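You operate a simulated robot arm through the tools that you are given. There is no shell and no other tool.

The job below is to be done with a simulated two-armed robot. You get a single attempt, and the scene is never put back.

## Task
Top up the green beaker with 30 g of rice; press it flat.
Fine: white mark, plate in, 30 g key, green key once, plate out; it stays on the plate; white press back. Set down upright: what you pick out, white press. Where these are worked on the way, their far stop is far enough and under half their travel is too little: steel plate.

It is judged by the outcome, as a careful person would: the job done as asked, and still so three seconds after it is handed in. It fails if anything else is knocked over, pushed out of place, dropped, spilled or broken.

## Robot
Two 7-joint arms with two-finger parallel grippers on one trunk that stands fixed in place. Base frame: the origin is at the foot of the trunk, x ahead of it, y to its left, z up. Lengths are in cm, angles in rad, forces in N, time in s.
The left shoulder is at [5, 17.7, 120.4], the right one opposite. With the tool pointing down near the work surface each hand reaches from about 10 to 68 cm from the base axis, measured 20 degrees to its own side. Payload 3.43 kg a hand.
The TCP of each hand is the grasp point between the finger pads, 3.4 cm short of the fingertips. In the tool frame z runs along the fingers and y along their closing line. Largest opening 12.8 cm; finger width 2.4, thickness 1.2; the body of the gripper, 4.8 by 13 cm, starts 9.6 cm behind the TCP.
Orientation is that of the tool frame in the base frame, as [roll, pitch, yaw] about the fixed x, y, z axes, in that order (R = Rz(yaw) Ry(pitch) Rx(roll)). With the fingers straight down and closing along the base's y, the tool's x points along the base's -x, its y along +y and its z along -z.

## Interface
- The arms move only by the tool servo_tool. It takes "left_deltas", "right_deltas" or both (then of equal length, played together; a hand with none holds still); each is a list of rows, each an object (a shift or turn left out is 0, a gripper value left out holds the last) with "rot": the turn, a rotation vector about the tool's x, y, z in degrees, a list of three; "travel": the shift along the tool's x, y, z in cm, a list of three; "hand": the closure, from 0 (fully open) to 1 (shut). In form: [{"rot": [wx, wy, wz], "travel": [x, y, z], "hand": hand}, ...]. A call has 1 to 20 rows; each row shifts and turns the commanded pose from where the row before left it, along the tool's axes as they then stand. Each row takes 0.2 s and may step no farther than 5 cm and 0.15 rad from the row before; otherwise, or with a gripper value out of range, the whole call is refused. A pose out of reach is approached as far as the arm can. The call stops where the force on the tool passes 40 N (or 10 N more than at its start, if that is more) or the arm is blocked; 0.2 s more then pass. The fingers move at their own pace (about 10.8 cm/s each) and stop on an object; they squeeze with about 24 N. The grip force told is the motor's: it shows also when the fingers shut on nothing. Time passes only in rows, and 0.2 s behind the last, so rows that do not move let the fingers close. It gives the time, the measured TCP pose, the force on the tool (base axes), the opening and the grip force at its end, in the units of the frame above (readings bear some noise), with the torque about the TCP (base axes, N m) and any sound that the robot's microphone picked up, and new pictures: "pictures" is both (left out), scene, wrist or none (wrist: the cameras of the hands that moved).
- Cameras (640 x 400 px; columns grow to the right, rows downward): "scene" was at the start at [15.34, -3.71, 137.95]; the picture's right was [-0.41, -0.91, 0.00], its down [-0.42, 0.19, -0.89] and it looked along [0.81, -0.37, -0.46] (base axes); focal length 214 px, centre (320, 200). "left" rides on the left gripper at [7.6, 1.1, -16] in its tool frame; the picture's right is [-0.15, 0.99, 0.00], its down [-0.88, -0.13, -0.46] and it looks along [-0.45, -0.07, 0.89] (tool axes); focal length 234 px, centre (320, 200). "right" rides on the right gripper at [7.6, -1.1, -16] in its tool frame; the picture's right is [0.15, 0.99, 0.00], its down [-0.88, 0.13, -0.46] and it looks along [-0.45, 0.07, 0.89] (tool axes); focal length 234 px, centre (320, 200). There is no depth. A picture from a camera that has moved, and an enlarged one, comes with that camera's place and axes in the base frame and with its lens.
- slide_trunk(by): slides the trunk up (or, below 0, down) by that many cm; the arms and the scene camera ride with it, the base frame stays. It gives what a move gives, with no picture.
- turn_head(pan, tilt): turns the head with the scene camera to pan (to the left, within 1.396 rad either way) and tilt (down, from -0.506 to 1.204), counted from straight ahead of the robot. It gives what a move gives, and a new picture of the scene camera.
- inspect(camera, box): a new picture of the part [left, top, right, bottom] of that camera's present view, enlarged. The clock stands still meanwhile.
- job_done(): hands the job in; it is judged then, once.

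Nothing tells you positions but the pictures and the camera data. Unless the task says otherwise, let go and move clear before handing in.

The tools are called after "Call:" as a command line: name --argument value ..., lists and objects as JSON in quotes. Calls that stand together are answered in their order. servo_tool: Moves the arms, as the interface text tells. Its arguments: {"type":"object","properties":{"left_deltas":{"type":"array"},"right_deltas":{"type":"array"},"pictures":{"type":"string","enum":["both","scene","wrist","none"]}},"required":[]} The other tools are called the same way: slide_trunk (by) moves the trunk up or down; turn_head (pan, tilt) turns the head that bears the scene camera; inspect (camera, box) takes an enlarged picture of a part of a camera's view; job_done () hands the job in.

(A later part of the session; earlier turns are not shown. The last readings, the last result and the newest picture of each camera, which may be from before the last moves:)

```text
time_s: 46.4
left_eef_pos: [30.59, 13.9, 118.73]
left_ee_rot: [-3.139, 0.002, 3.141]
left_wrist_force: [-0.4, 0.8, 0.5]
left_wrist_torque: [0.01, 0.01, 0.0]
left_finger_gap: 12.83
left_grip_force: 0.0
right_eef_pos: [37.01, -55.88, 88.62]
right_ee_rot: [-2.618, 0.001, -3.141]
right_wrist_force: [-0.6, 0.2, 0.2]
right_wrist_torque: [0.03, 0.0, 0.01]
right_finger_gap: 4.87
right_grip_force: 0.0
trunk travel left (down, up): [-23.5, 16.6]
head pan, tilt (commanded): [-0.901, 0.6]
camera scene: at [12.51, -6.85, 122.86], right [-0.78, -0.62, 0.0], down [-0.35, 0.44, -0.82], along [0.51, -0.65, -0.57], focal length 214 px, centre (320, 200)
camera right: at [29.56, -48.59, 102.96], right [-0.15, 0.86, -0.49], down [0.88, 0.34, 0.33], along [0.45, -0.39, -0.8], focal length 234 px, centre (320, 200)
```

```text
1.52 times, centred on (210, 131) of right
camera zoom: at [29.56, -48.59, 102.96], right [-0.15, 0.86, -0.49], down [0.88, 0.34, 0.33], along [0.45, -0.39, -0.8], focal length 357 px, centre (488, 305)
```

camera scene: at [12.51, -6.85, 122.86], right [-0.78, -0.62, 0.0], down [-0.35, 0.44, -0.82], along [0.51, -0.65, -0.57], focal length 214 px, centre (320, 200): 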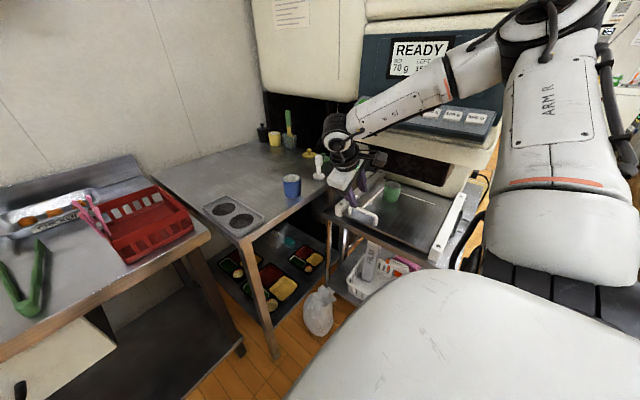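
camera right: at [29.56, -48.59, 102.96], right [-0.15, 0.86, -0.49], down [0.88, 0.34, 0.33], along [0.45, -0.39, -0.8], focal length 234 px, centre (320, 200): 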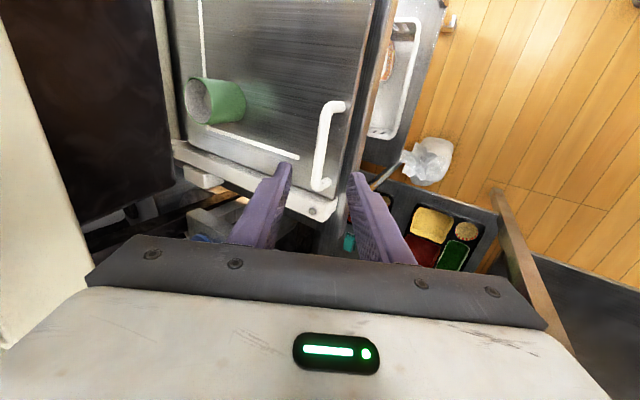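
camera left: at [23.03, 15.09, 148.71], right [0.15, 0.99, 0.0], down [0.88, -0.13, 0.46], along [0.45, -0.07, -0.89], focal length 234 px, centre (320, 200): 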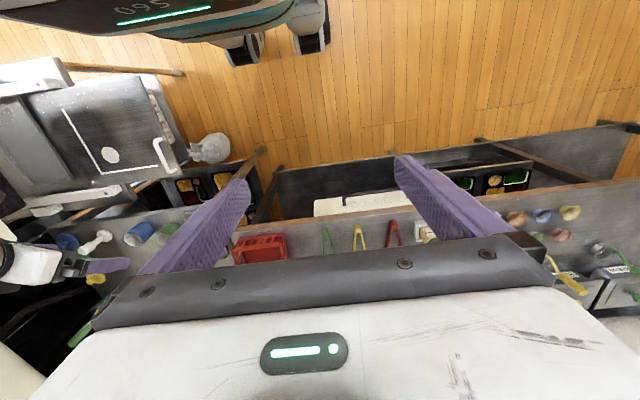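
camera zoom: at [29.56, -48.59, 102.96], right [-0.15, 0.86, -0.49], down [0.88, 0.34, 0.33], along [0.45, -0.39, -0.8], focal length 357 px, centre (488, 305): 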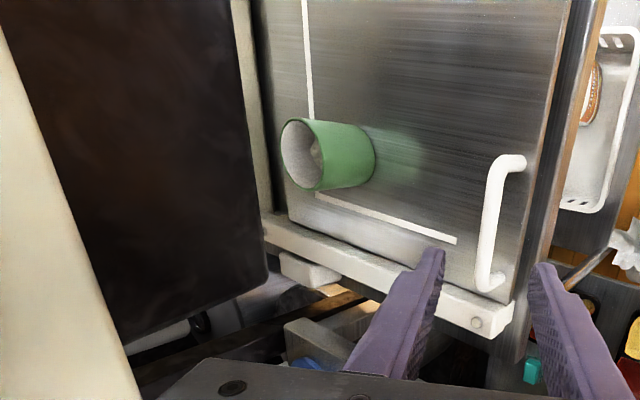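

The plate is fully in with the cup upright. I back up and away in front of the keypad, close the fingers and tilt further to face the keys.

Call:
servo_tool --right_deltas '[{"travel": [-0.17, -0.977, -3.292]}, {"travel": [-0.17, -0.977, -3.292]}, {"travel": [-0.17, -0.977, -3.292]}, {"travel": [-0.17, -0.977, -3.292]}, {"travel": [-0.17, -0.977, -3.292], "hand": 1.0}, {"travel": [-0.17, -0.977, -3.292]}, {"travel": [-0.17, -0.977, -3.292]}, {"travel": [-0.17, -0.977, -3.292]}, {"travel": [-0.17, -0.977, -3.292]}, {"travel": [-0.17, -0.977, -3.292]}, {"rot": [7.5, 0, 0]}, {"rot": [7.5, 0, 0]}, {}]'

Call:
inspect --camera "right" --box '[0, 0, 420, 262]'

Call:
inspect --camera "scene" --box '[330, 20, 510, 260]'

```text
time_s: 49.2
left_eef_pos: [30.5, 13.87, 118.8]
left_ee_rot: [-3.14, -0.001, -3.14]
left_wrist_force: [0.7, 0.4, 0.0]
left_wrist_torque: [0.0, -0.02, 0.0]
left_finger_gap: 12.82
left_grip_force: 0.1
right_eef_pos: [38.11, -46.51, 120.71]
right_ee_rot: [-2.355, 0.001, 3.141]
right_wrist_force: [0.3, -0.8, 0.3]
right_wrist_torque: [0.01, 0.01, -0.02]
right_finger_gap: 0.0
right_grip_force: 23.9
right hand out of reach, approached as far as the arm can: row 10
trunk travel left (down, up): [-23.5, 16.6]
head pan, tilt (commanded): [-0.901, 0.6]
camera scene: at [12.51, -6.86, 122.86], right [-0.78, -0.62, 0.0], down [-0.35, 0.44, -0.82], along [0.51, -0.65, -0.57], focal length 214 px, centre (320, 200)
camera right: at [30.66, -36.01, 132.65], right [-0.15, 0.7, -0.7], down [0.88, 0.41, 0.23], along [0.45, -0.58, -0.68], focal length 234 px, centre (320, 200)
```

scene: 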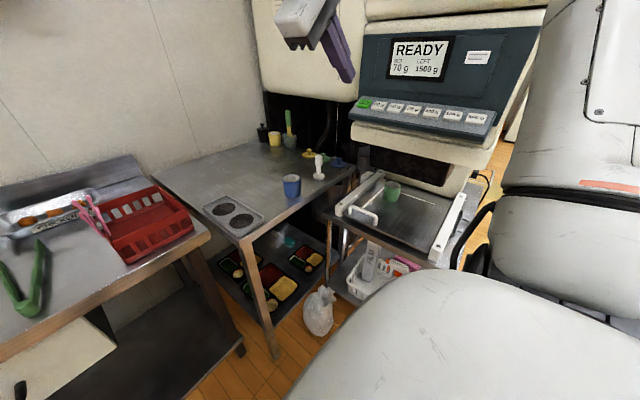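
right: 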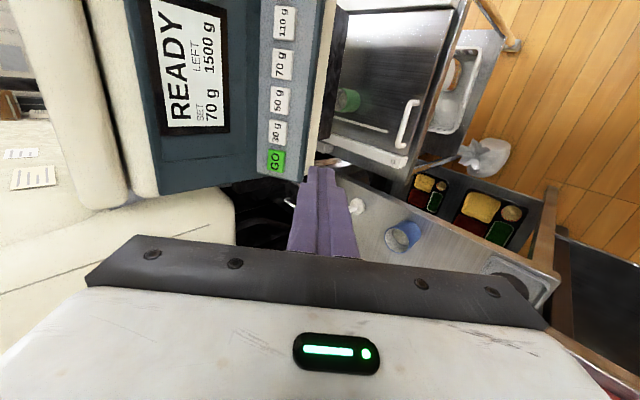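

```text
1.52 times, centred on (210, 131) of right
camera zoom: at [30.66, -36.01, 132.65], right [-0.15, 0.7, -0.7], down [0.88, 0.41, 0.23], along [0.45, -0.58, -0.68], focal length 357 px, centre (488, 305)
```

zoom: 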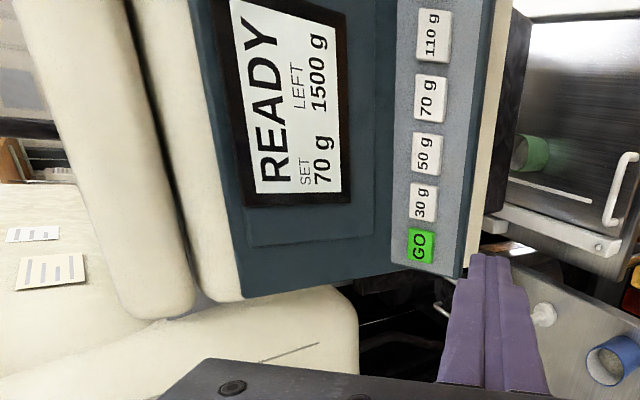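

```text
1.67 times, centred on (420, 140) of scene
camera zoom: at [12.51, -6.86, 122.86], right [-0.78, -0.62, 0.0], down [-0.35, 0.44, -0.82], along [0.51, -0.65, -0.57], focal length 358 px, centre (153, 300)
```

zoom: 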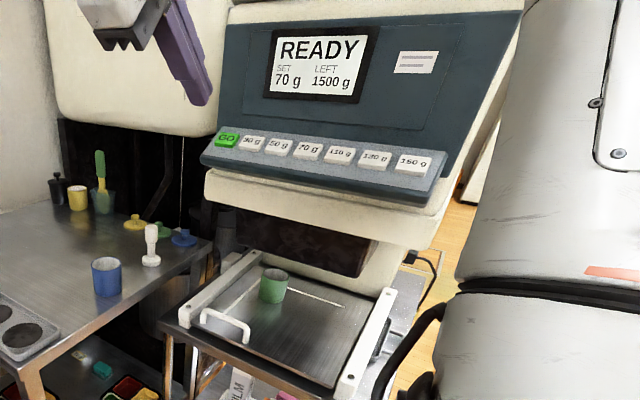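

Call:
inspect --camera "right" --box '[240, 90, 340, 190]'

Call:
inspect --camera "scene" --box '[340, 80, 440, 150]'

```text
4.00 times, centred on (290, 140) of right
camera zoom: at [30.66, -36.01, 132.65], right [-0.15, 0.7, -0.7], down [0.88, 0.41, 0.23], along [0.45, -0.58, -0.68], focal length 937 px, centre (440, 440)
```

zoom: 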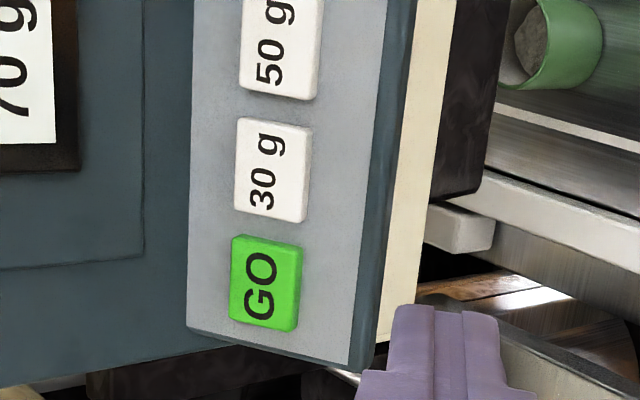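

```text
5.71 times, centred on (390, 115) of scene
camera zoom: at [12.51, -6.86, 122.86], right [-0.78, -0.62, 0.0], down [-0.35, 0.44, -0.82], along [0.51, -0.65, -0.57], focal length 1226 px, centre (-80, 686)
```

zoom: 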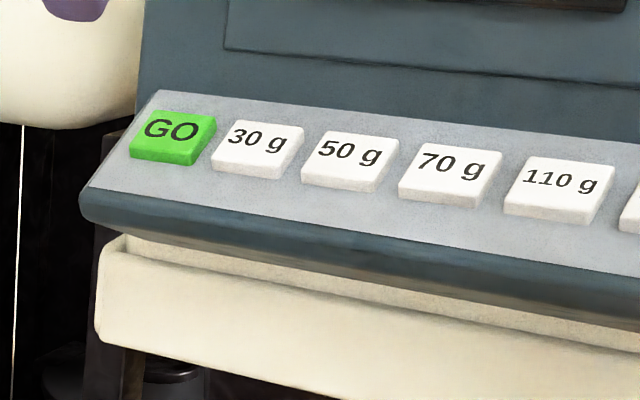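

Key positions triangulate to 30 g ≈ [38.3, -64.5, 111.4] and GO ≈ [42.5, -64.3, 111.5]; the key strip slopes 31° so its normal matches a 31° finger tilt. The arm was near its limit up here, so I raise the trunk back up first.

Call:
slide_trunk --by 12

Call:
servo_tool --right_deltas '[{"rot": [-7, 0, 0]}, {"rot": [-7, 0, 0]}, {}]' --pictures "none"

```text
time_s: 50.7
left_eef_pos: [30.65, 14.02, 130.71]
left_ee_rot: [-3.139, 0.0, 3.14]
left_wrist_force: [0.2, 0.3, -0.5]
left_wrist_torque: [0.01, -0.02, 0.03]
left_finger_gap: 12.79
left_grip_force: 0.1
right_eef_pos: [38.11, -46.54, 132.58]
right_ee_rot: [-2.357, 0.0, 3.141]
right_wrist_force: [0.3, 0.0, 0.1]
right_wrist_torque: [-0.03, -0.01, 0.01]
right_finger_gap: 0.0
right_grip_force: 23.4
trunk travel left (down, up): [-35.5, 4.6]
head pan, tilt (commanded): [-0.901, 0.6]
```

```text
time_s: 51.5
left_eef_pos: [30.52, 13.92, 130.76]
left_ee_rot: [-3.141, -0.001, 3.141]
left_wrist_force: [0.8, 1.0, 0.4]
left_wrist_torque: [-0.04, -0.02, 0.01]
left_finger_gap: 12.8
left_grip_force: 0.0
right_eef_pos: [38.13, -46.37, 132.85]
right_ee_rot: [-2.601, 0.002, -3.141]
right_wrist_force: [-0.5, 0.9, 0.5]
right_wrist_torque: [-0.01, 0.0, -0.01]
right_finger_gap: 0.0
right_grip_force: 24.5
trunk travel left (down, up): [-35.5, 4.6]
head pan, tilt (commanded): [-0.901, 0.6]
```

Call:
servo_tool --right_deltas '[{"travel": [-0.037, -0.763, 3.208]}, {"travel": [-0.037, -0.763, 3.208]}, {"travel": [-0.037, -0.763, 3.208]}, {"travel": [-0.037, -0.763, 3.208]}, {"travel": [-0.037, -0.763, 3.208]}, {"travel": [-0.035, -0.765, 3.21]}, {}]'

Call:
inspect --camera "right" --box '[220, 80, 400, 240]'

Call:
inspect --camera "scene" --box '[310, 60, 450, 180]'

```text
time_s: 53.1
left_eef_pos: [30.64, 13.83, 130.78]
left_ee_rot: [-3.139, -0.001, 3.141]
left_wrist_force: [0.5, -0.3, 0.2]
left_wrist_torque: [-0.02, -0.02, -0.03]
left_finger_gap: 12.79
left_grip_force: 0.1
right_eef_pos: [38.19, -54.16, 124.73]
right_ee_rot: [-2.599, 0.002, 3.138]
right_wrist_force: [0.0, -0.2, -0.1]
right_wrist_torque: [0.0, -0.03, 0.01]
right_finger_gap: 0.0
right_grip_force: 23.4
right hand out of reach, approached as far as the arm can: row 4, 5, 6
trunk travel left (down, up): [-35.5, 4.6]
head pan, tilt (commanded): [-0.901, 0.6]
camera scene: at [12.51, -6.87, 134.86], right [-0.78, -0.62, 0.0], down [-0.35, 0.44, -0.82], along [0.51, -0.65, -0.57], focal length 214 px, centre (320, 200)
camera right: at [30.75, -46.86, 138.83], right [-0.14, 0.85, -0.51], down [0.88, 0.34, 0.33], along [0.45, -0.4, -0.8], focal length 234 px, centre (320, 200)
```

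scene: 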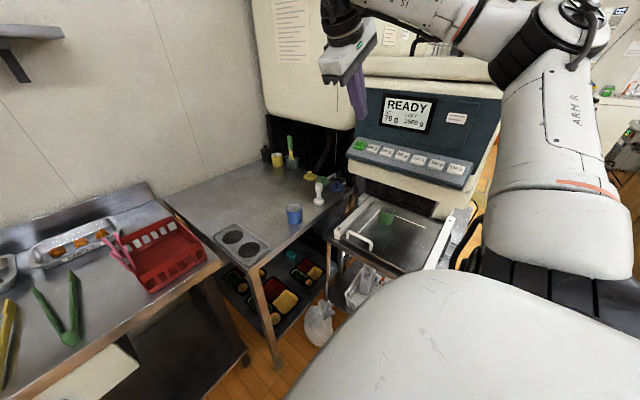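
right: 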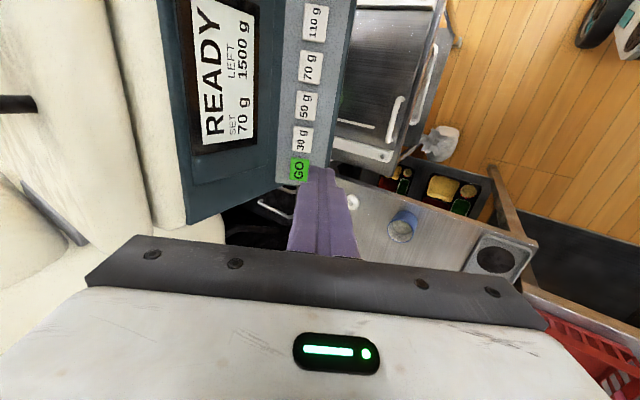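

```text
2.50 times, centred on (310, 160) of right
camera zoom: at [30.75, -46.86, 138.83], right [-0.14, 0.85, -0.51], down [0.88, 0.34, 0.33], along [0.45, -0.4, -0.8], focal length 585 px, centre (345, 300)
```

zoom: 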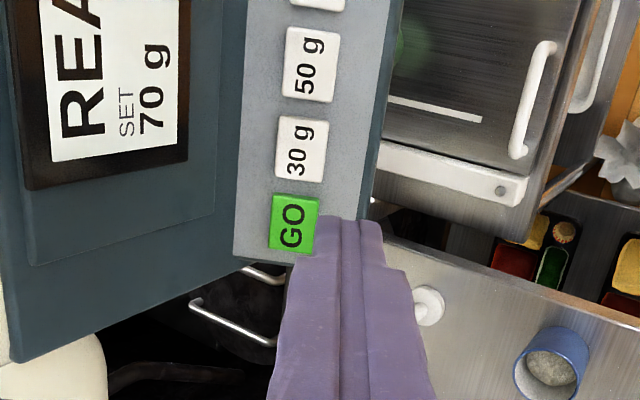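

```text
3.33 times, centred on (380, 120) of scene
camera zoom: at [12.51, -6.87, 134.86], right [-0.78, -0.62, 0.0], down [-0.35, 0.44, -0.82], along [0.51, -0.65, -0.57], focal length 715 px, centre (120, 467)
```

zoom: 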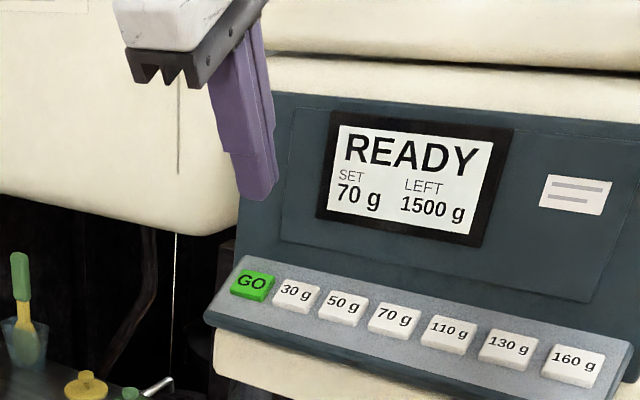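

That wrist twist runs into its limits here, so I spin the hand 70° about the finger axis (same pointing direction, natural elbow pose) and then continue.

Call:
servo_tool --right_deltas '[{"rot": [0, 0, 7.8]}, {"rot": [0, 0, 7.8]}, {"rot": [0, 0, 7.8]}, {"rot": [0, 0, 7.8]}, {"rot": [0, 0, 7.8]}, {"rot": [0, 0, 7.8]}, {"rot": [0, 0, 7.8]}, {"rot": [0, 0, 7.8]}, {"rot": [0, 0, 7.6]}, {}]'

```text
time_s: 55.3
left_eef_pos: [30.57, 13.86, 130.71]
left_ee_rot: [-3.138, -0.001, -3.14]
left_wrist_force: [0.3, -0.1, -0.4]
left_wrist_torque: [-0.05, -0.01, -0.02]
left_finger_gap: 12.77
left_grip_force: 0.1
right_eef_pos: [38.14, -54.28, 124.66]
right_ee_rot: [-2.939, 0.506, 1.971]
right_wrist_force: [-0.1, 0.5, -1.1]
right_wrist_torque: [-0.01, -0.01, -0.01]
right_finger_gap: 0.0
right_grip_force: 24.2
trunk travel left (down, up): [-35.5, 4.6]
head pan, tilt (commanded): [-0.901, 0.6]
camera scene: at [12.51, -6.86, 134.86], right [-0.78, -0.62, 0.0], down [-0.35, 0.44, -0.83], along [0.51, -0.65, -0.56], focal length 214 px, centre (320, 200)
camera right: at [34.62, -40.23, 134.76], right [0.88, 0.41, -0.24], down [0.42, -0.44, 0.79], along [0.22, -0.8, -0.56], focal length 234 px, centre (320, 200)
```

scene: 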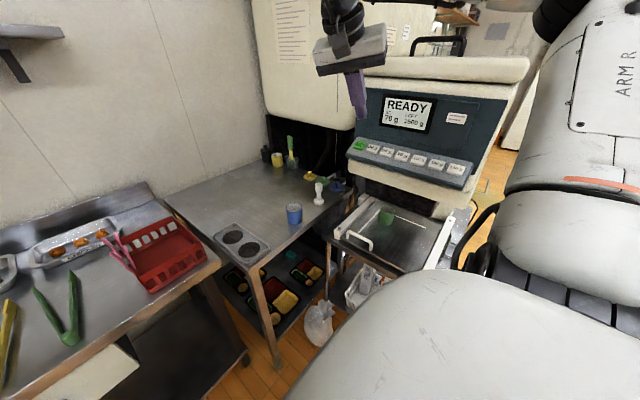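
right: 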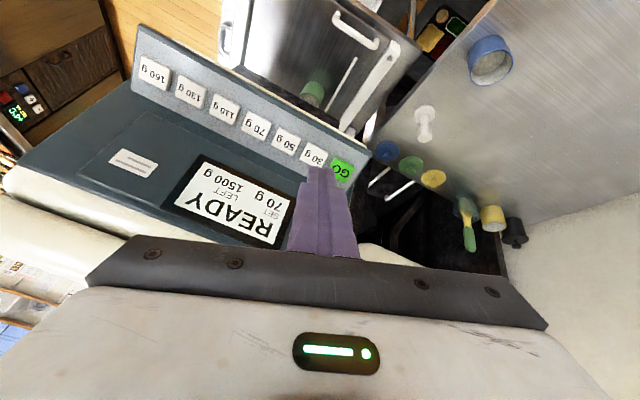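

Call:
servo_tool --right_deltas '[{"travel": [-0.478, -0.121, 2.073]}, {"travel": [-0.478, -0.121, 2.073]}, {"travel": [-0.478, -0.121, 2.073]}, {"travel": [-0.478, -0.12, 2.071]}, {}]'

Call:
inspect --camera "right" --box '[220, 80, 400, 240]'

Call:
inspect --camera "scene" --box '[330, 60, 430, 180]'

```text
time_s: 56.5
left_eef_pos: [30.63, 13.96, 130.68]
left_ee_rot: [-3.14, 0.0, -3.141]
left_wrist_force: [-0.3, -0.1, 0.3]
left_wrist_torque: [0.03, -0.02, -0.02]
left_finger_gap: 12.82
left_grip_force: 0.1
right_eef_pos: [38.33, -60.09, 118.56]
right_ee_rot: [-2.937, 0.506, 1.971]
right_wrist_force: [0.0, 0.2, 0.3]
right_wrist_torque: [-0.02, 0.0, 0.01]
right_finger_gap: 0.0
right_grip_force: 23.7
trunk travel left (down, up): [-35.5, 4.6]
head pan, tilt (commanded): [-0.901, 0.6]
camera scene: at [12.5, -6.84, 134.87], right [-0.78, -0.62, 0.0], down [-0.35, 0.44, -0.83], along [0.51, -0.65, -0.56], focal length 214 px, centre (320, 200)
camera right: at [34.75, -46.06, 128.54], right [0.88, 0.41, -0.24], down [0.42, -0.44, 0.79], along [0.22, -0.8, -0.56], focal length 234 px, centre (320, 200)
```

scene: 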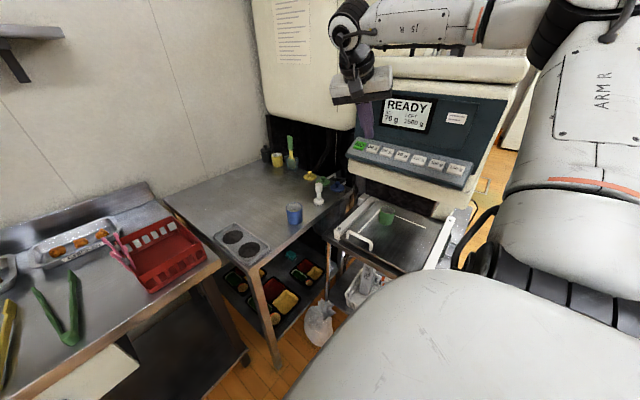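
right: 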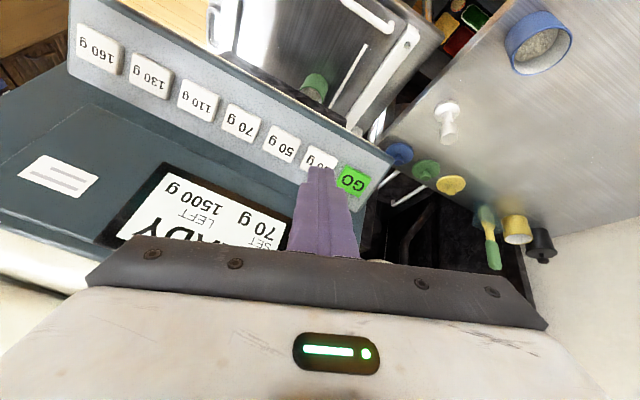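

```text
2.50 times, centred on (310, 160) of right
camera zoom: at [34.75, -46.06, 128.54], right [0.88, 0.41, -0.24], down [0.42, -0.44, 0.79], along [0.22, -0.8, -0.56], focal length 585 px, centre (345, 300)
```

zoom: 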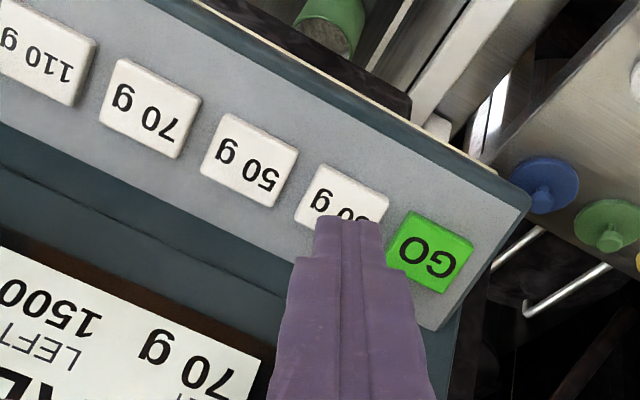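

```text
3.33 times, centred on (380, 120) of scene
camera zoom: at [12.5, -6.84, 134.87], right [-0.78, -0.62, 0.0], down [-0.35, 0.44, -0.83], along [0.51, -0.65, -0.56], focal length 715 px, centre (120, 467)
```

zoom: 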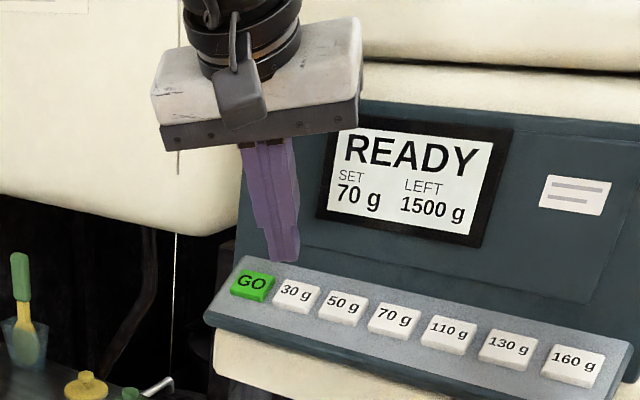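

Fingertips point at the 30 g key, about 5 cm off and aligned. I advance to just above the key.

Call:
servo_tool --right_deltas '[{"travel": [0, 0.12, 1.5]}, {"travel": [0, 0, 1.5]}, {"travel": [0, 0, 1.2]}, {}]'

Call:
inspect --camera "right" --box '[220, 80, 400, 240]'

Call:
inspect --camera "scene" --box '[340, 80, 440, 170]'

```text
time_s: 57.5
left_eef_pos: [30.57, 13.93, 130.82]
left_ee_rot: [-3.14, -0.001, 3.141]
left_wrist_force: [-0.4, -0.5, 0.2]
left_wrist_torque: [0.02, 0.01, -0.02]
left_finger_gap: 12.8
left_grip_force: 0.1
right_eef_pos: [38.35, -62.29, 114.96]
right_ee_rot: [-2.94, 0.506, 1.973]
right_wrist_force: [-0.3, 0.1, -0.2]
right_wrist_torque: [0.01, 0.02, -0.05]
right_finger_gap: 0.0
right_grip_force: 23.9
trunk travel left (down, up): [-35.5, 4.6]
head pan, tilt (commanded): [-0.901, 0.6]
camera scene: at [12.5, -6.84, 134.87], right [-0.78, -0.62, 0.0], down [-0.35, 0.44, -0.83], along [0.51, -0.65, -0.56], focal length 214 px, centre (320, 200)
camera right: at [34.93, -48.24, 124.98], right [0.88, 0.41, -0.24], down [0.42, -0.44, 0.79], along [0.22, -0.8, -0.56], focal length 234 px, centre (320, 200)
```

scene: 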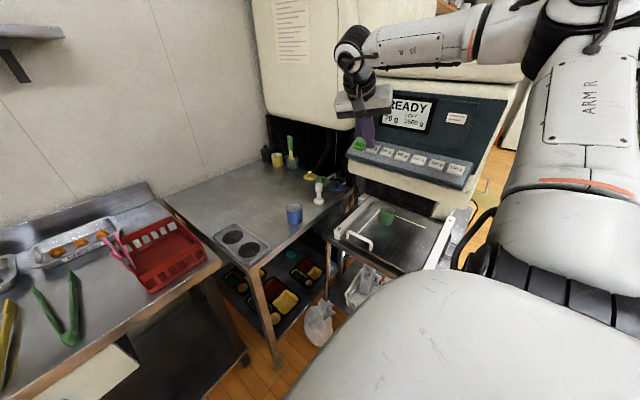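
right: 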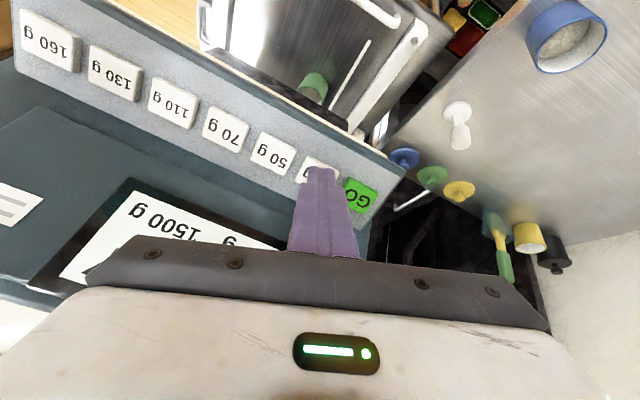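

```text
2.50 times, centred on (310, 160) of right
camera zoom: at [34.93, -48.24, 124.98], right [0.88, 0.41, -0.24], down [0.42, -0.44, 0.79], along [0.22, -0.8, -0.56], focal length 585 px, centre (345, 300)
```

zoom: 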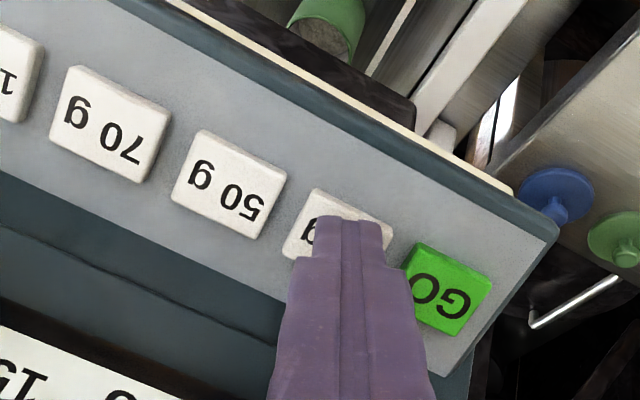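

```text
4.44 times, centred on (390, 125) of scene
camera zoom: at [12.5, -6.84, 134.87], right [-0.78, -0.62, 0.0], down [-0.35, 0.44, -0.83], along [0.51, -0.65, -0.56], focal length 953 px, centre (9, 533)
```

zoom: 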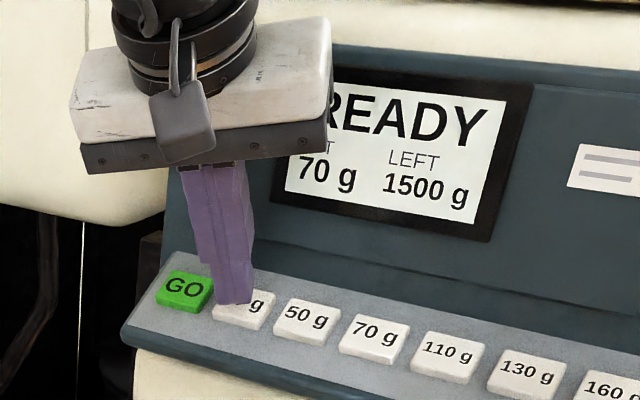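

The tip is about 0.8 cm above the 30 g key and centred. I press in.

Call:
servo_tool --right_deltas '[{"travel": [0, 0.05, 0.4]}, {"travel": [0, 0, 0.3]}, {"travel": [0, 0, 0.2]}, {"travel": [0, 0, 0.15]}, {}]' --pictures "scene"

Call:
inspect --camera "scene" --box '[340, 80, 440, 170]'

```text
time_s: 58.7
left_eef_pos: [30.64, 13.92, 130.72]
left_ee_rot: [-3.14, 0.0, 3.141]
left_wrist_force: [-0.3, -0.4, -0.7]
left_wrist_torque: [-0.01, -0.03, 0.02]
left_finger_gap: 12.83
left_grip_force: 0.0
right_eef_pos: [38.59, -62.67, 114.06]
right_ee_rot: [-2.939, 0.506, 1.972]
right_wrist_force: [0.7, 0.2, -0.2]
right_wrist_torque: [0.02, -0.01, 0.01]
right_finger_gap: 0.0
right_grip_force: 24.3
trunk travel left (down, up): [-35.5, 4.6]
head pan, tilt (commanded): [-0.901, 0.6]
camera scene: at [12.51, -6.85, 134.86], right [-0.78, -0.62, 0.0], down [-0.35, 0.44, -0.83], along [0.51, -0.65, -0.56], focal length 214 px, centre (320, 200)
```

scene: 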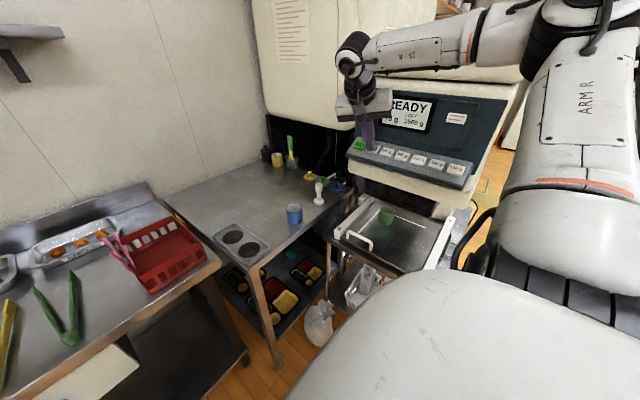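

```text
4.44 times, centred on (390, 125) of scene
camera zoom: at [12.51, -6.85, 134.86], right [-0.78, -0.62, 0.0], down [-0.35, 0.44, -0.83], along [0.51, -0.65, -0.56], focal length 953 px, centre (9, 533)
```

zoom: 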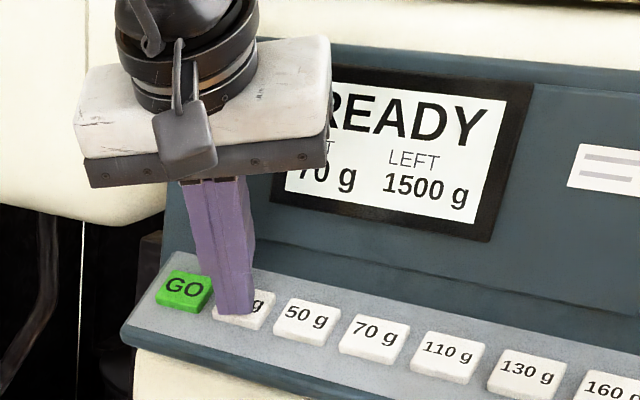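

No contact yet; I press on in small steps.

Call:
servo_tool --right_deltas '[{"travel": [0, 0, 0.15]}, {"travel": [0, 0, 0.15]}, {"travel": [0, 0, 0.1]}, {}]' --pictures "none"

Call:
inspect --camera "scene" --box '[340, 80, 440, 170]'

```text
time_s: 59.7
left_eef_pos: [30.58, 13.85, 130.59]
left_ee_rot: [-3.14, 0.0, -3.141]
left_wrist_force: [0.1, -0.5, -0.2]
left_wrist_torque: [0.0, 0.03, -0.02]
left_finger_gap: 12.81
left_grip_force: 0.1
right_eef_pos: [38.53, -63.0, 113.79]
right_ee_rot: [-2.94, 0.505, 1.972]
right_wrist_force: [0.5, 2.0, 0.7]
right_wrist_torque: [0.02, -0.01, -0.01]
right_finger_gap: 0.0
right_grip_force: 24.3
trunk travel left (down, up): [-35.5, 4.6]
head pan, tilt (commanded): [-0.901, 0.6]
heard: click
```

```text
4.44 times, centred on (390, 125) of scene
camera zoom: at [12.51, -6.82, 134.87], right [-0.78, -0.62, 0.0], down [-0.35, 0.44, -0.83], along [0.51, -0.65, -0.56], focal length 953 px, centre (9, 533)
```

zoom: 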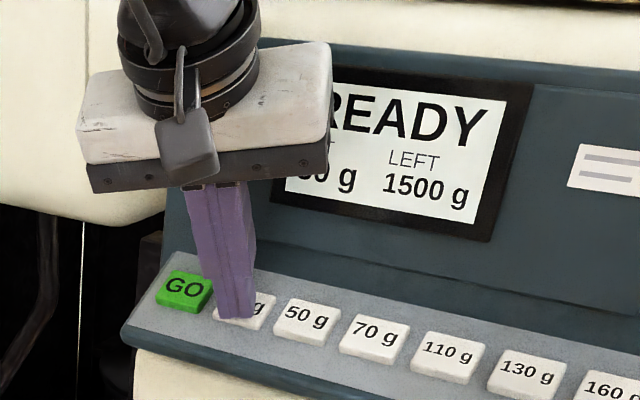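

A click was heard. I withdraw and check that the display shows 30 g.

Call:
servo_tool --right_deltas '[{"travel": [0, 0, -0.6]}, {"travel": [0, 0, -1.4]}, {"travel": [0, 0, -2]}, {"travel": [0, 0, -2]}, {}]' --pictures "wrist"

Call:
inspect --camera "scene" --box '[340, 80, 460, 170]'

```text
time_s: 60.9
left_eef_pos: [30.7, 13.87, 130.78]
left_ee_rot: [3.141, 0.0, 3.141]
left_wrist_force: [0.6, -0.2, -0.6]
left_wrist_torque: [0.02, -0.03, -0.01]
left_finger_gap: 12.79
left_grip_force: 0.0
right_eef_pos: [38.55, -60.03, 118.77]
right_ee_rot: [-2.939, 0.506, 1.972]
right_wrist_force: [0.2, -1.2, -0.7]
right_wrist_torque: [0.02, 0.02, 0.01]
right_finger_gap: 0.01
right_grip_force: 24.2
trunk travel left (down, up): [-35.5, 4.6]
head pan, tilt (commanded): [-0.901, 0.6]
camera right: at [35.04, -45.98, 128.89], right [0.88, 0.41, -0.24], down [0.42, -0.44, 0.79], along [0.22, -0.8, -0.56], focal length 234 px, centre (320, 200)
```

right: 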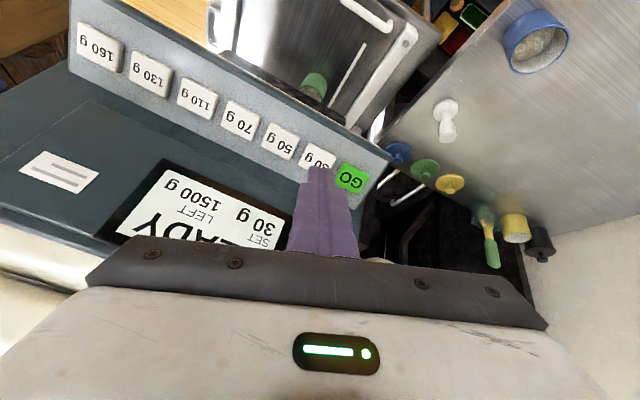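

```text
4.44 times, centred on (400, 125) of scene
camera zoom: at [12.51, -6.88, 134.86], right [-0.78, -0.62, 0.0], down [-0.35, 0.44, -0.82], along [0.51, -0.65, -0.57], focal length 953 px, centre (-36, 533)
```

zoom: 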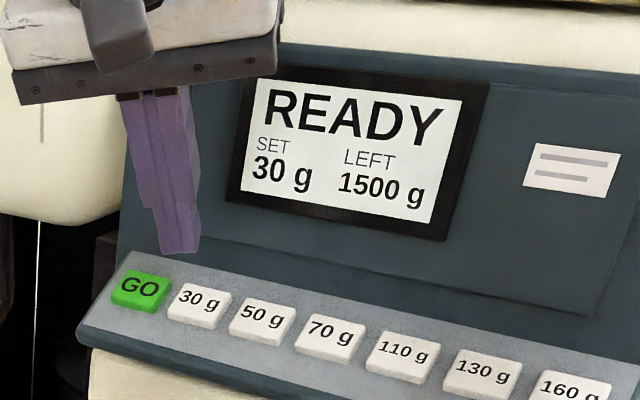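

SET now shows 30 g. I shift 4.3 cm along the row to the green GO key.

Call:
servo_tool --right_deltas '[{"travel": [-0.735, 2.02, 0]}, {"travel": [-0.735, 2.02, 0]}, {"travel": [0, 0, 2.0]}, {"travel": [0, 0, 1.6]}, {}]' --pictures "wrist"

Call:
inspect --camera "right" --box '[220, 80, 400, 240]'

Call:
inspect --camera "scene" --box '[340, 80, 460, 170]'

```text
time_s: 62.1
left_eef_pos: [30.61, 13.87, 130.83]
left_ee_rot: [-3.14, 0.0, -3.141]
left_wrist_force: [-0.1, -0.3, 0.6]
left_wrist_torque: [-0.02, -0.01, -0.02]
left_finger_gap: 12.79
left_grip_force: 0.0
right_eef_pos: [42.95, -61.72, 115.77]
right_ee_rot: [-2.939, 0.505, 1.971]
right_wrist_force: [0.3, -0.4, 0.7]
right_wrist_torque: [-0.01, -0.03, 0.03]
right_finger_gap: 0.01
right_grip_force: 24.2
trunk travel left (down, up): [-35.5, 4.6]
head pan, tilt (commanded): [-0.901, 0.6]
camera right: at [39.34, -47.76, 125.82], right [0.88, 0.41, -0.24], down [0.42, -0.44, 0.79], along [0.22, -0.8, -0.56], focal length 234 px, centre (320, 200)
```

right: 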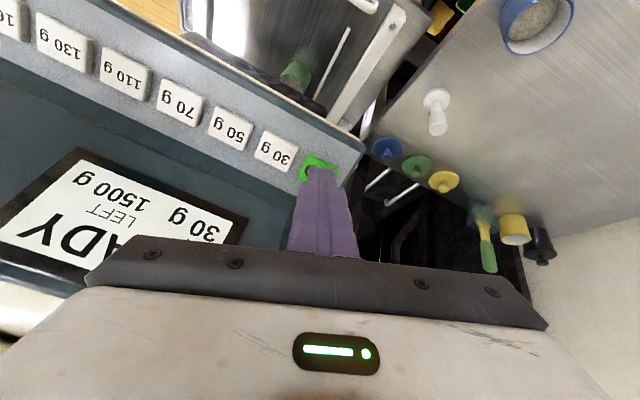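

```text
2.50 times, centred on (310, 160) of right
camera zoom: at [39.34, -47.76, 125.82], right [0.88, 0.41, -0.24], down [0.42, -0.44, 0.79], along [0.22, -0.8, -0.56], focal length 585 px, centre (345, 300)
```

zoom: 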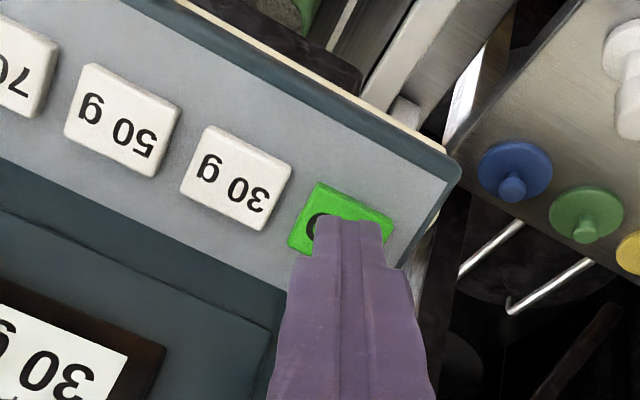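

```text
4.44 times, centred on (400, 125) of scene
camera zoom: at [12.5, -6.85, 134.87], right [-0.78, -0.62, 0.0], down [-0.35, 0.44, -0.83], along [0.51, -0.65, -0.56], focal length 953 px, centre (-36, 533)
```

zoom: 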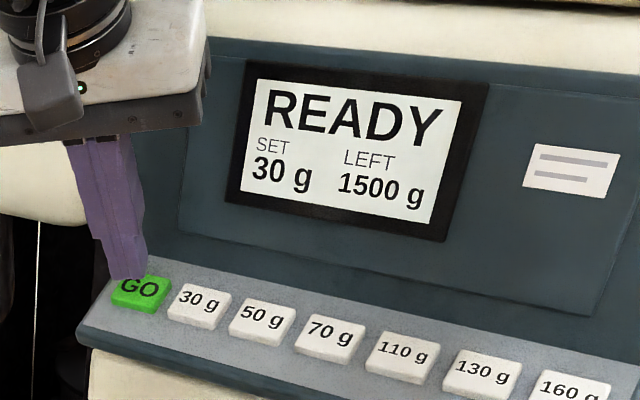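

Aligned over GO. I press it once with small final steps.

Call:
servo_tool --right_deltas '[{"travel": [0, 0, 0.8]}, {"travel": [0, 0, 0.6]}, {"travel": [0, 0, 0.4]}, {"travel": [0, 0, 0.3]}, {"travel": [0, 0, 0.15]}, {"travel": [0, 0, 0.12]}, {}]' --pictures "none"

Call:
inspect --camera "scene" --box '[340, 80, 460, 170]'

```text
time_s: 63.7
left_eef_pos: [30.62, 13.97, 130.7]
left_ee_rot: [-3.14, 0.001, 3.141]
left_wrist_force: [0.6, -0.2, -0.1]
left_wrist_torque: [0.03, 0.01, -0.01]
left_finger_gap: 12.82
left_grip_force: 0.0
right_eef_pos: [42.97, -63.07, 113.73]
right_ee_rot: [-2.941, 0.506, 1.973]
right_wrist_force: [1.5, 0.3, 2.0]
right_wrist_torque: [0.03, -0.01, 0.02]
right_finger_gap: 0.0
right_grip_force: 23.7
trunk travel left (down, up): [-35.5, 4.6]
head pan, tilt (commanded): [-0.901, 0.6]
```

```text
4.44 times, centred on (400, 125) of scene
camera zoom: at [12.5, -6.83, 134.87], right [-0.78, -0.62, 0.0], down [-0.35, 0.44, -0.83], along [0.51, -0.65, -0.56], focal length 953 px, centre (-36, 533)
```

zoom: 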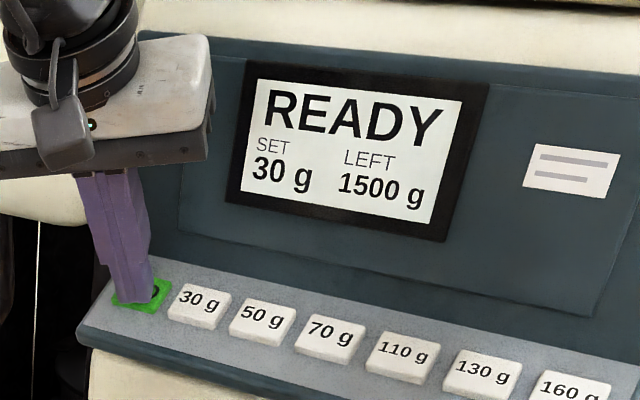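

No click yet; a little further.

Call:
servo_tool --right_deltas '[{"travel": [0, 0, 0.12]}, {}]' --pictures "none"

Call:
inspect --camera "scene" --box '[340, 80, 460, 170]'

```text
time_s: 64.3
left_eef_pos: [30.63, 13.81, 130.74]
left_ee_rot: [-3.141, 0.0, -3.141]
left_wrist_force: [-0.2, -0.5, -0.1]
left_wrist_torque: [0.01, 0.0, -0.02]
left_finger_gap: 12.79
left_grip_force: 0.1
right_eef_pos: [42.81, -63.11, 113.7]
right_ee_rot: [-2.938, 0.505, 1.971]
right_wrist_force: [1.0, 0.9, 1.8]
right_wrist_torque: [0.02, 0.0, 0.01]
right_finger_gap: 0.01
right_grip_force: 24.5
trunk travel left (down, up): [-35.5, 4.6]
head pan, tilt (commanded): [-0.901, 0.6]
heard: click
```

```text
4.44 times, centred on (400, 125) of scene
camera zoom: at [12.5, -6.82, 134.87], right [-0.78, -0.62, 0.0], down [-0.35, 0.44, -0.83], along [0.51, -0.65, -0.56], focal length 953 px, centre (-36, 533)
```

zoom: 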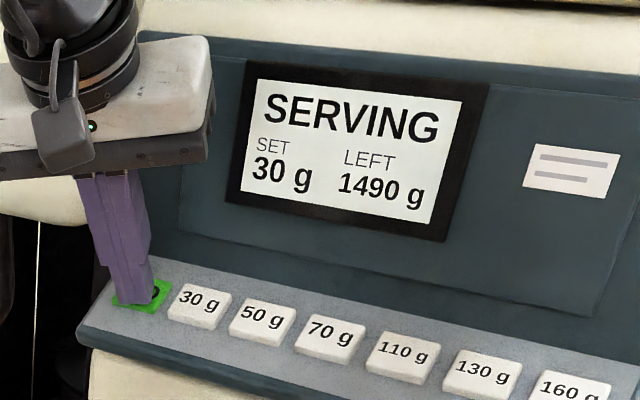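

GO clicked once and the machine shows SERVING. I withdraw straight back.

Call:
servo_tool --right_deltas '[{"travel": [0, 0, -0.8]}, {"travel": [0, 0, -2]}, {"travel": [0, 0, -3]}, {"travel": [0, 0, -4]}, {"travel": [0, 0, -4]}, {}]'

Call:
inspect --camera "scene" --box '[330, 80, 480, 270]'

```text
time_s: 65.7
left_eef_pos: [30.64, 13.79, 130.75]
left_ee_rot: [-3.14, 0.0, 3.141]
left_wrist_force: [0.7, -0.5, -0.3]
left_wrist_torque: [0.02, -0.04, 0.02]
left_finger_gap: 12.8
left_grip_force: 0.0
right_eef_pos: [43.02, -56.15, 125.52]
right_ee_rot: [-2.94, 0.505, 1.973]
right_wrist_force: [0.4, 0.3, 0.2]
right_wrist_torque: [-0.01, -0.02, 0.0]
right_finger_gap: 0.0
right_grip_force: 24.4
trunk travel left (down, up): [-35.5, 4.6]
head pan, tilt (commanded): [-0.901, 0.6]
camera scene: at [12.52, -6.89, 134.86], right [-0.78, -0.62, 0.0], down [-0.35, 0.44, -0.82], along [0.51, -0.65, -0.57], focal length 214 px, centre (320, 200)
camera right: at [39.48, -42.06, 135.53], right [0.88, 0.41, -0.24], down [0.42, -0.44, 0.79], along [0.22, -0.8, -0.56], focal length 234 px, centre (320, 200)
```

scene: 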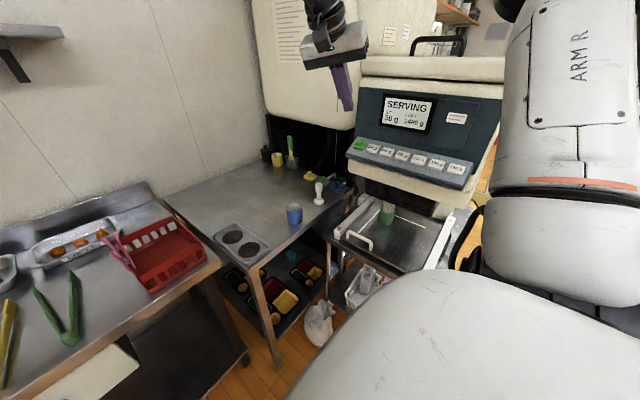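
right: 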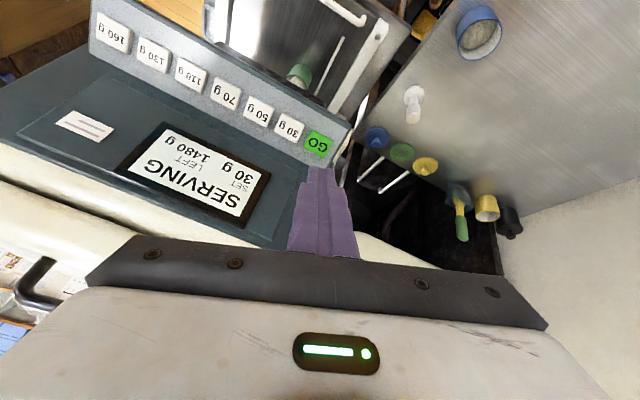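

```text
2.11 times, centred on (405, 175) of scene
camera zoom: at [12.52, -6.89, 134.86], right [-0.78, -0.62, 0.0], down [-0.35, 0.44, -0.82], along [0.51, -0.65, -0.57], focal length 452 px, centre (141, 253)
```

zoom: 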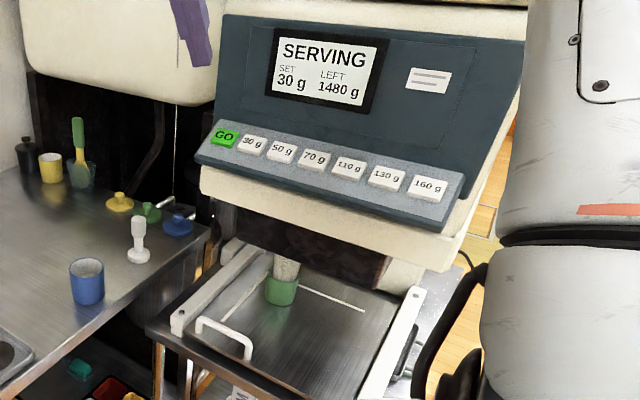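

Rice is pouring. Meanwhile I back the hand off and return it to the handle-grasp orientation.

Call:
servo_tool --right_deltas '[{"travel": [1.5, -0.785, -2.81]}, {"travel": [1.5, -0.785, -2.81]}, {"travel": [1.5, -0.785, -2.81]}, {"travel": [1.5, -0.785, -2.81]}, {"rot": [0, 0, -7.8]}, {"rot": [0, 0, -7.8]}, {"rot": [0, 0, -7.8]}, {"rot": [0, 0, -7.8]}, {"rot": [0, 0, -7.8]}, {"rot": [0, 0, -7.8]}, {"rot": [0, 0, -7.8]}, {"rot": [0, 0, -7.8]}, {"rot": [0, 0, -7.6]}, {}]'

Call:
inspect --camera "scene" --box '[330, 80, 480, 270]'

```text
time_s: 68.7
left_eef_pos: [30.49, 13.88, 130.75]
left_ee_rot: [-3.139, -0.001, 3.141]
left_wrist_force: [0.8, 0.1, -0.5]
left_wrist_torque: [0.0, 0.03, 0.01]
left_finger_gap: 12.82
left_grip_force: 0.1
right_eef_pos: [37.77, -46.25, 132.74]
right_ee_rot: [-2.599, 0.001, -3.139]
right_wrist_force: [0.6, 0.2, 0.2]
right_wrist_torque: [-0.02, 0.01, 0.01]
right_finger_gap: 0.0
right_grip_force: 24.1
trunk travel left (down, up): [-35.5, 4.6]
head pan, tilt (commanded): [-0.901, 0.6]
camera scene: at [12.49, -6.82, 134.87], right [-0.78, -0.62, 0.0], down [-0.35, 0.44, -0.83], along [0.51, -0.65, -0.56], focal length 214 px, centre (320, 200)
camera right: at [30.37, -38.95, 146.89], right [-0.15, 0.85, -0.51], down [0.88, 0.35, 0.32], along [0.45, -0.4, -0.8], focal length 234 px, centre (320, 200)
```

scene: 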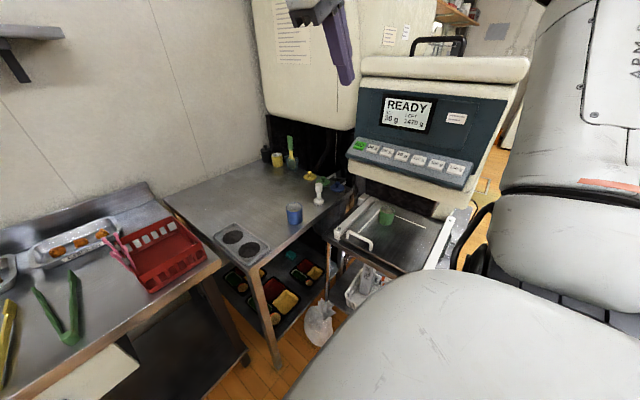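
right: 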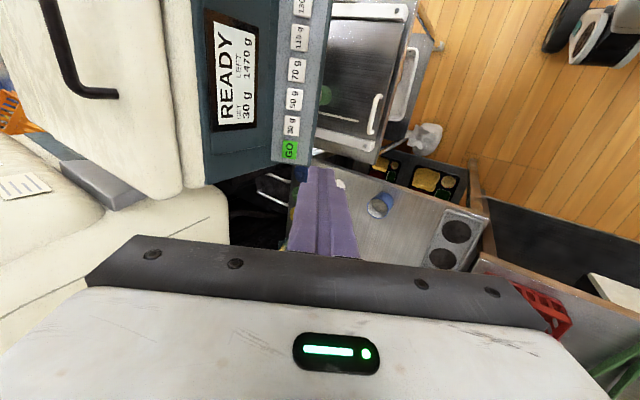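

```text
2.11 times, centred on (405, 175) of scene
camera zoom: at [12.49, -6.82, 134.87], right [-0.78, -0.62, 0.0], down [-0.35, 0.44, -0.83], along [0.51, -0.65, -0.56], focal length 452 px, centre (141, 253)
```

zoom: 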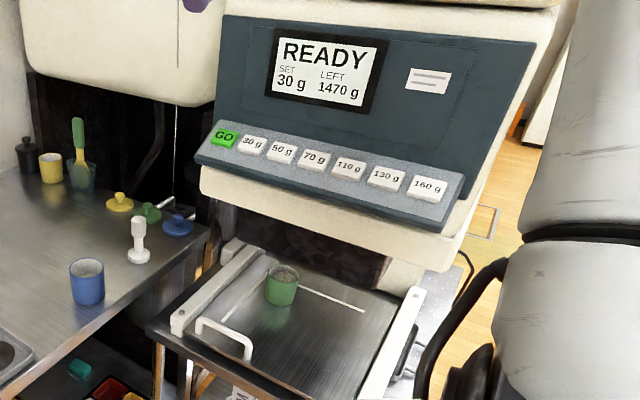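

30 g was served (LEFT 1470 g) and it is READY again. I lower the trunk and bring the hand back down to the handle.

Call:
slide_trunk --by -12

Call:
servo_tool --right_deltas '[{"travel": [0.08, 0.858, 3.217]}, {"travel": [0.08, 0.858, 3.217]}, {"travel": [0.08, 0.858, 3.217]}, {"travel": [0.08, 0.858, 3.217]}, {"travel": [0.08, 0.858, 3.217], "hand": 0.61}, {"travel": [0.08, 0.858, 3.217]}, {"travel": [0.08, 0.858, 3.217]}, {"travel": [0.08, 0.858, 3.217]}, {"travel": [0.08, 0.858, 3.217]}, {"travel": [0.08, 0.858, 3.217]}, {}]'

Call:
inspect --camera "right" --box '[180, 40, 440, 260]'

```text
time_s: 70.2
left_eef_pos: [30.65, 14.02, 118.74]
left_ee_rot: [-3.141, 0.0, -3.141]
left_wrist_force: [0.1, 0.6, -0.3]
left_wrist_torque: [0.0, -0.02, 0.01]
left_finger_gap: 12.81
left_grip_force: 0.0
right_eef_pos: [37.88, -46.22, 120.76]
right_ee_rot: [-2.601, 0.003, -3.14]
right_wrist_force: [0.6, -0.2, 0.2]
right_wrist_torque: [-0.02, -0.02, 0.01]
right_finger_gap: 0.0
right_grip_force: 23.6
trunk travel left (down, up): [-23.5, 16.6]
head pan, tilt (commanded): [-0.901, 0.6]
```

```text
time_s: 72.6
left_eef_pos: [30.65, 13.82, 118.78]
left_ee_rot: [-3.139, -0.002, 3.141]
left_wrist_force: [0.4, -0.7, 1.2]
left_wrist_torque: [-0.04, 0.0, 0.0]
left_finger_gap: 12.81
left_grip_force: 0.0
right_eef_pos: [37.32, -55.39, 88.49]
right_ee_rot: [-2.602, 0.0, -3.141]
right_wrist_force: [0.5, 0.7, -0.4]
right_wrist_torque: [0.0, 0.02, 0.01]
right_finger_gap: 4.99
right_grip_force: 0.0
trunk travel left (down, up): [-23.5, 16.6]
head pan, tilt (commanded): [-0.901, 0.6]
camera scene: at [12.51, -6.85, 122.87], right [-0.78, -0.62, 0.0], down [-0.35, 0.44, -0.83], along [0.51, -0.65, -0.56], focal length 214 px, centre (320, 200)
camera right: at [29.76, -48.14, 102.62], right [-0.15, 0.85, -0.51], down [0.88, 0.35, 0.32], along [0.45, -0.4, -0.8], focal length 234 px, centre (320, 200)
```

scene: 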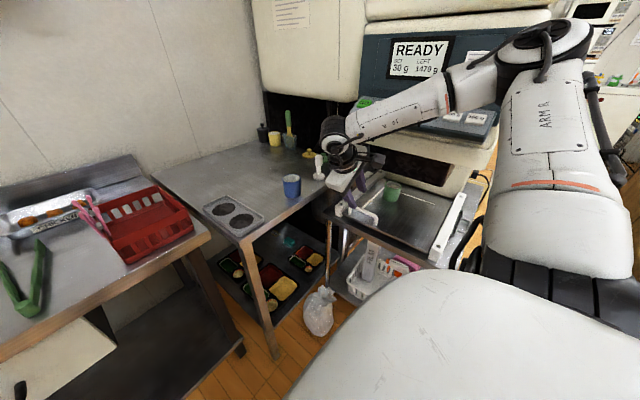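
right: 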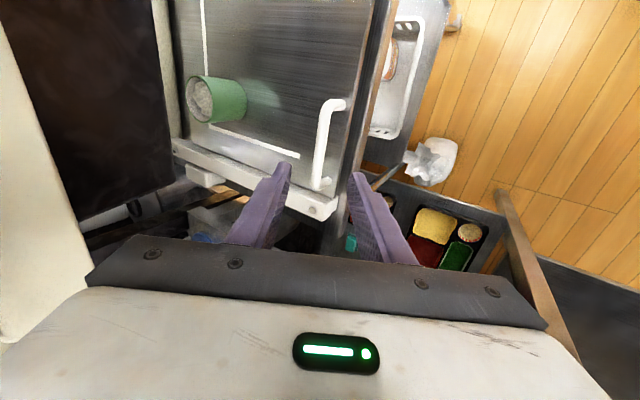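

```text
1.82 times, centred on (310, 150) of right
camera zoom: at [29.76, -48.14, 102.62], right [-0.15, 0.85, -0.51], down [0.88, 0.35, 0.32], along [0.45, -0.4, -0.8], focal length 426 px, centre (338, 291)
```

zoom: 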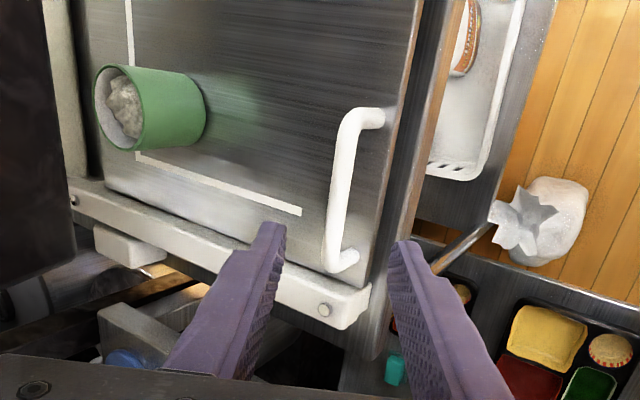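

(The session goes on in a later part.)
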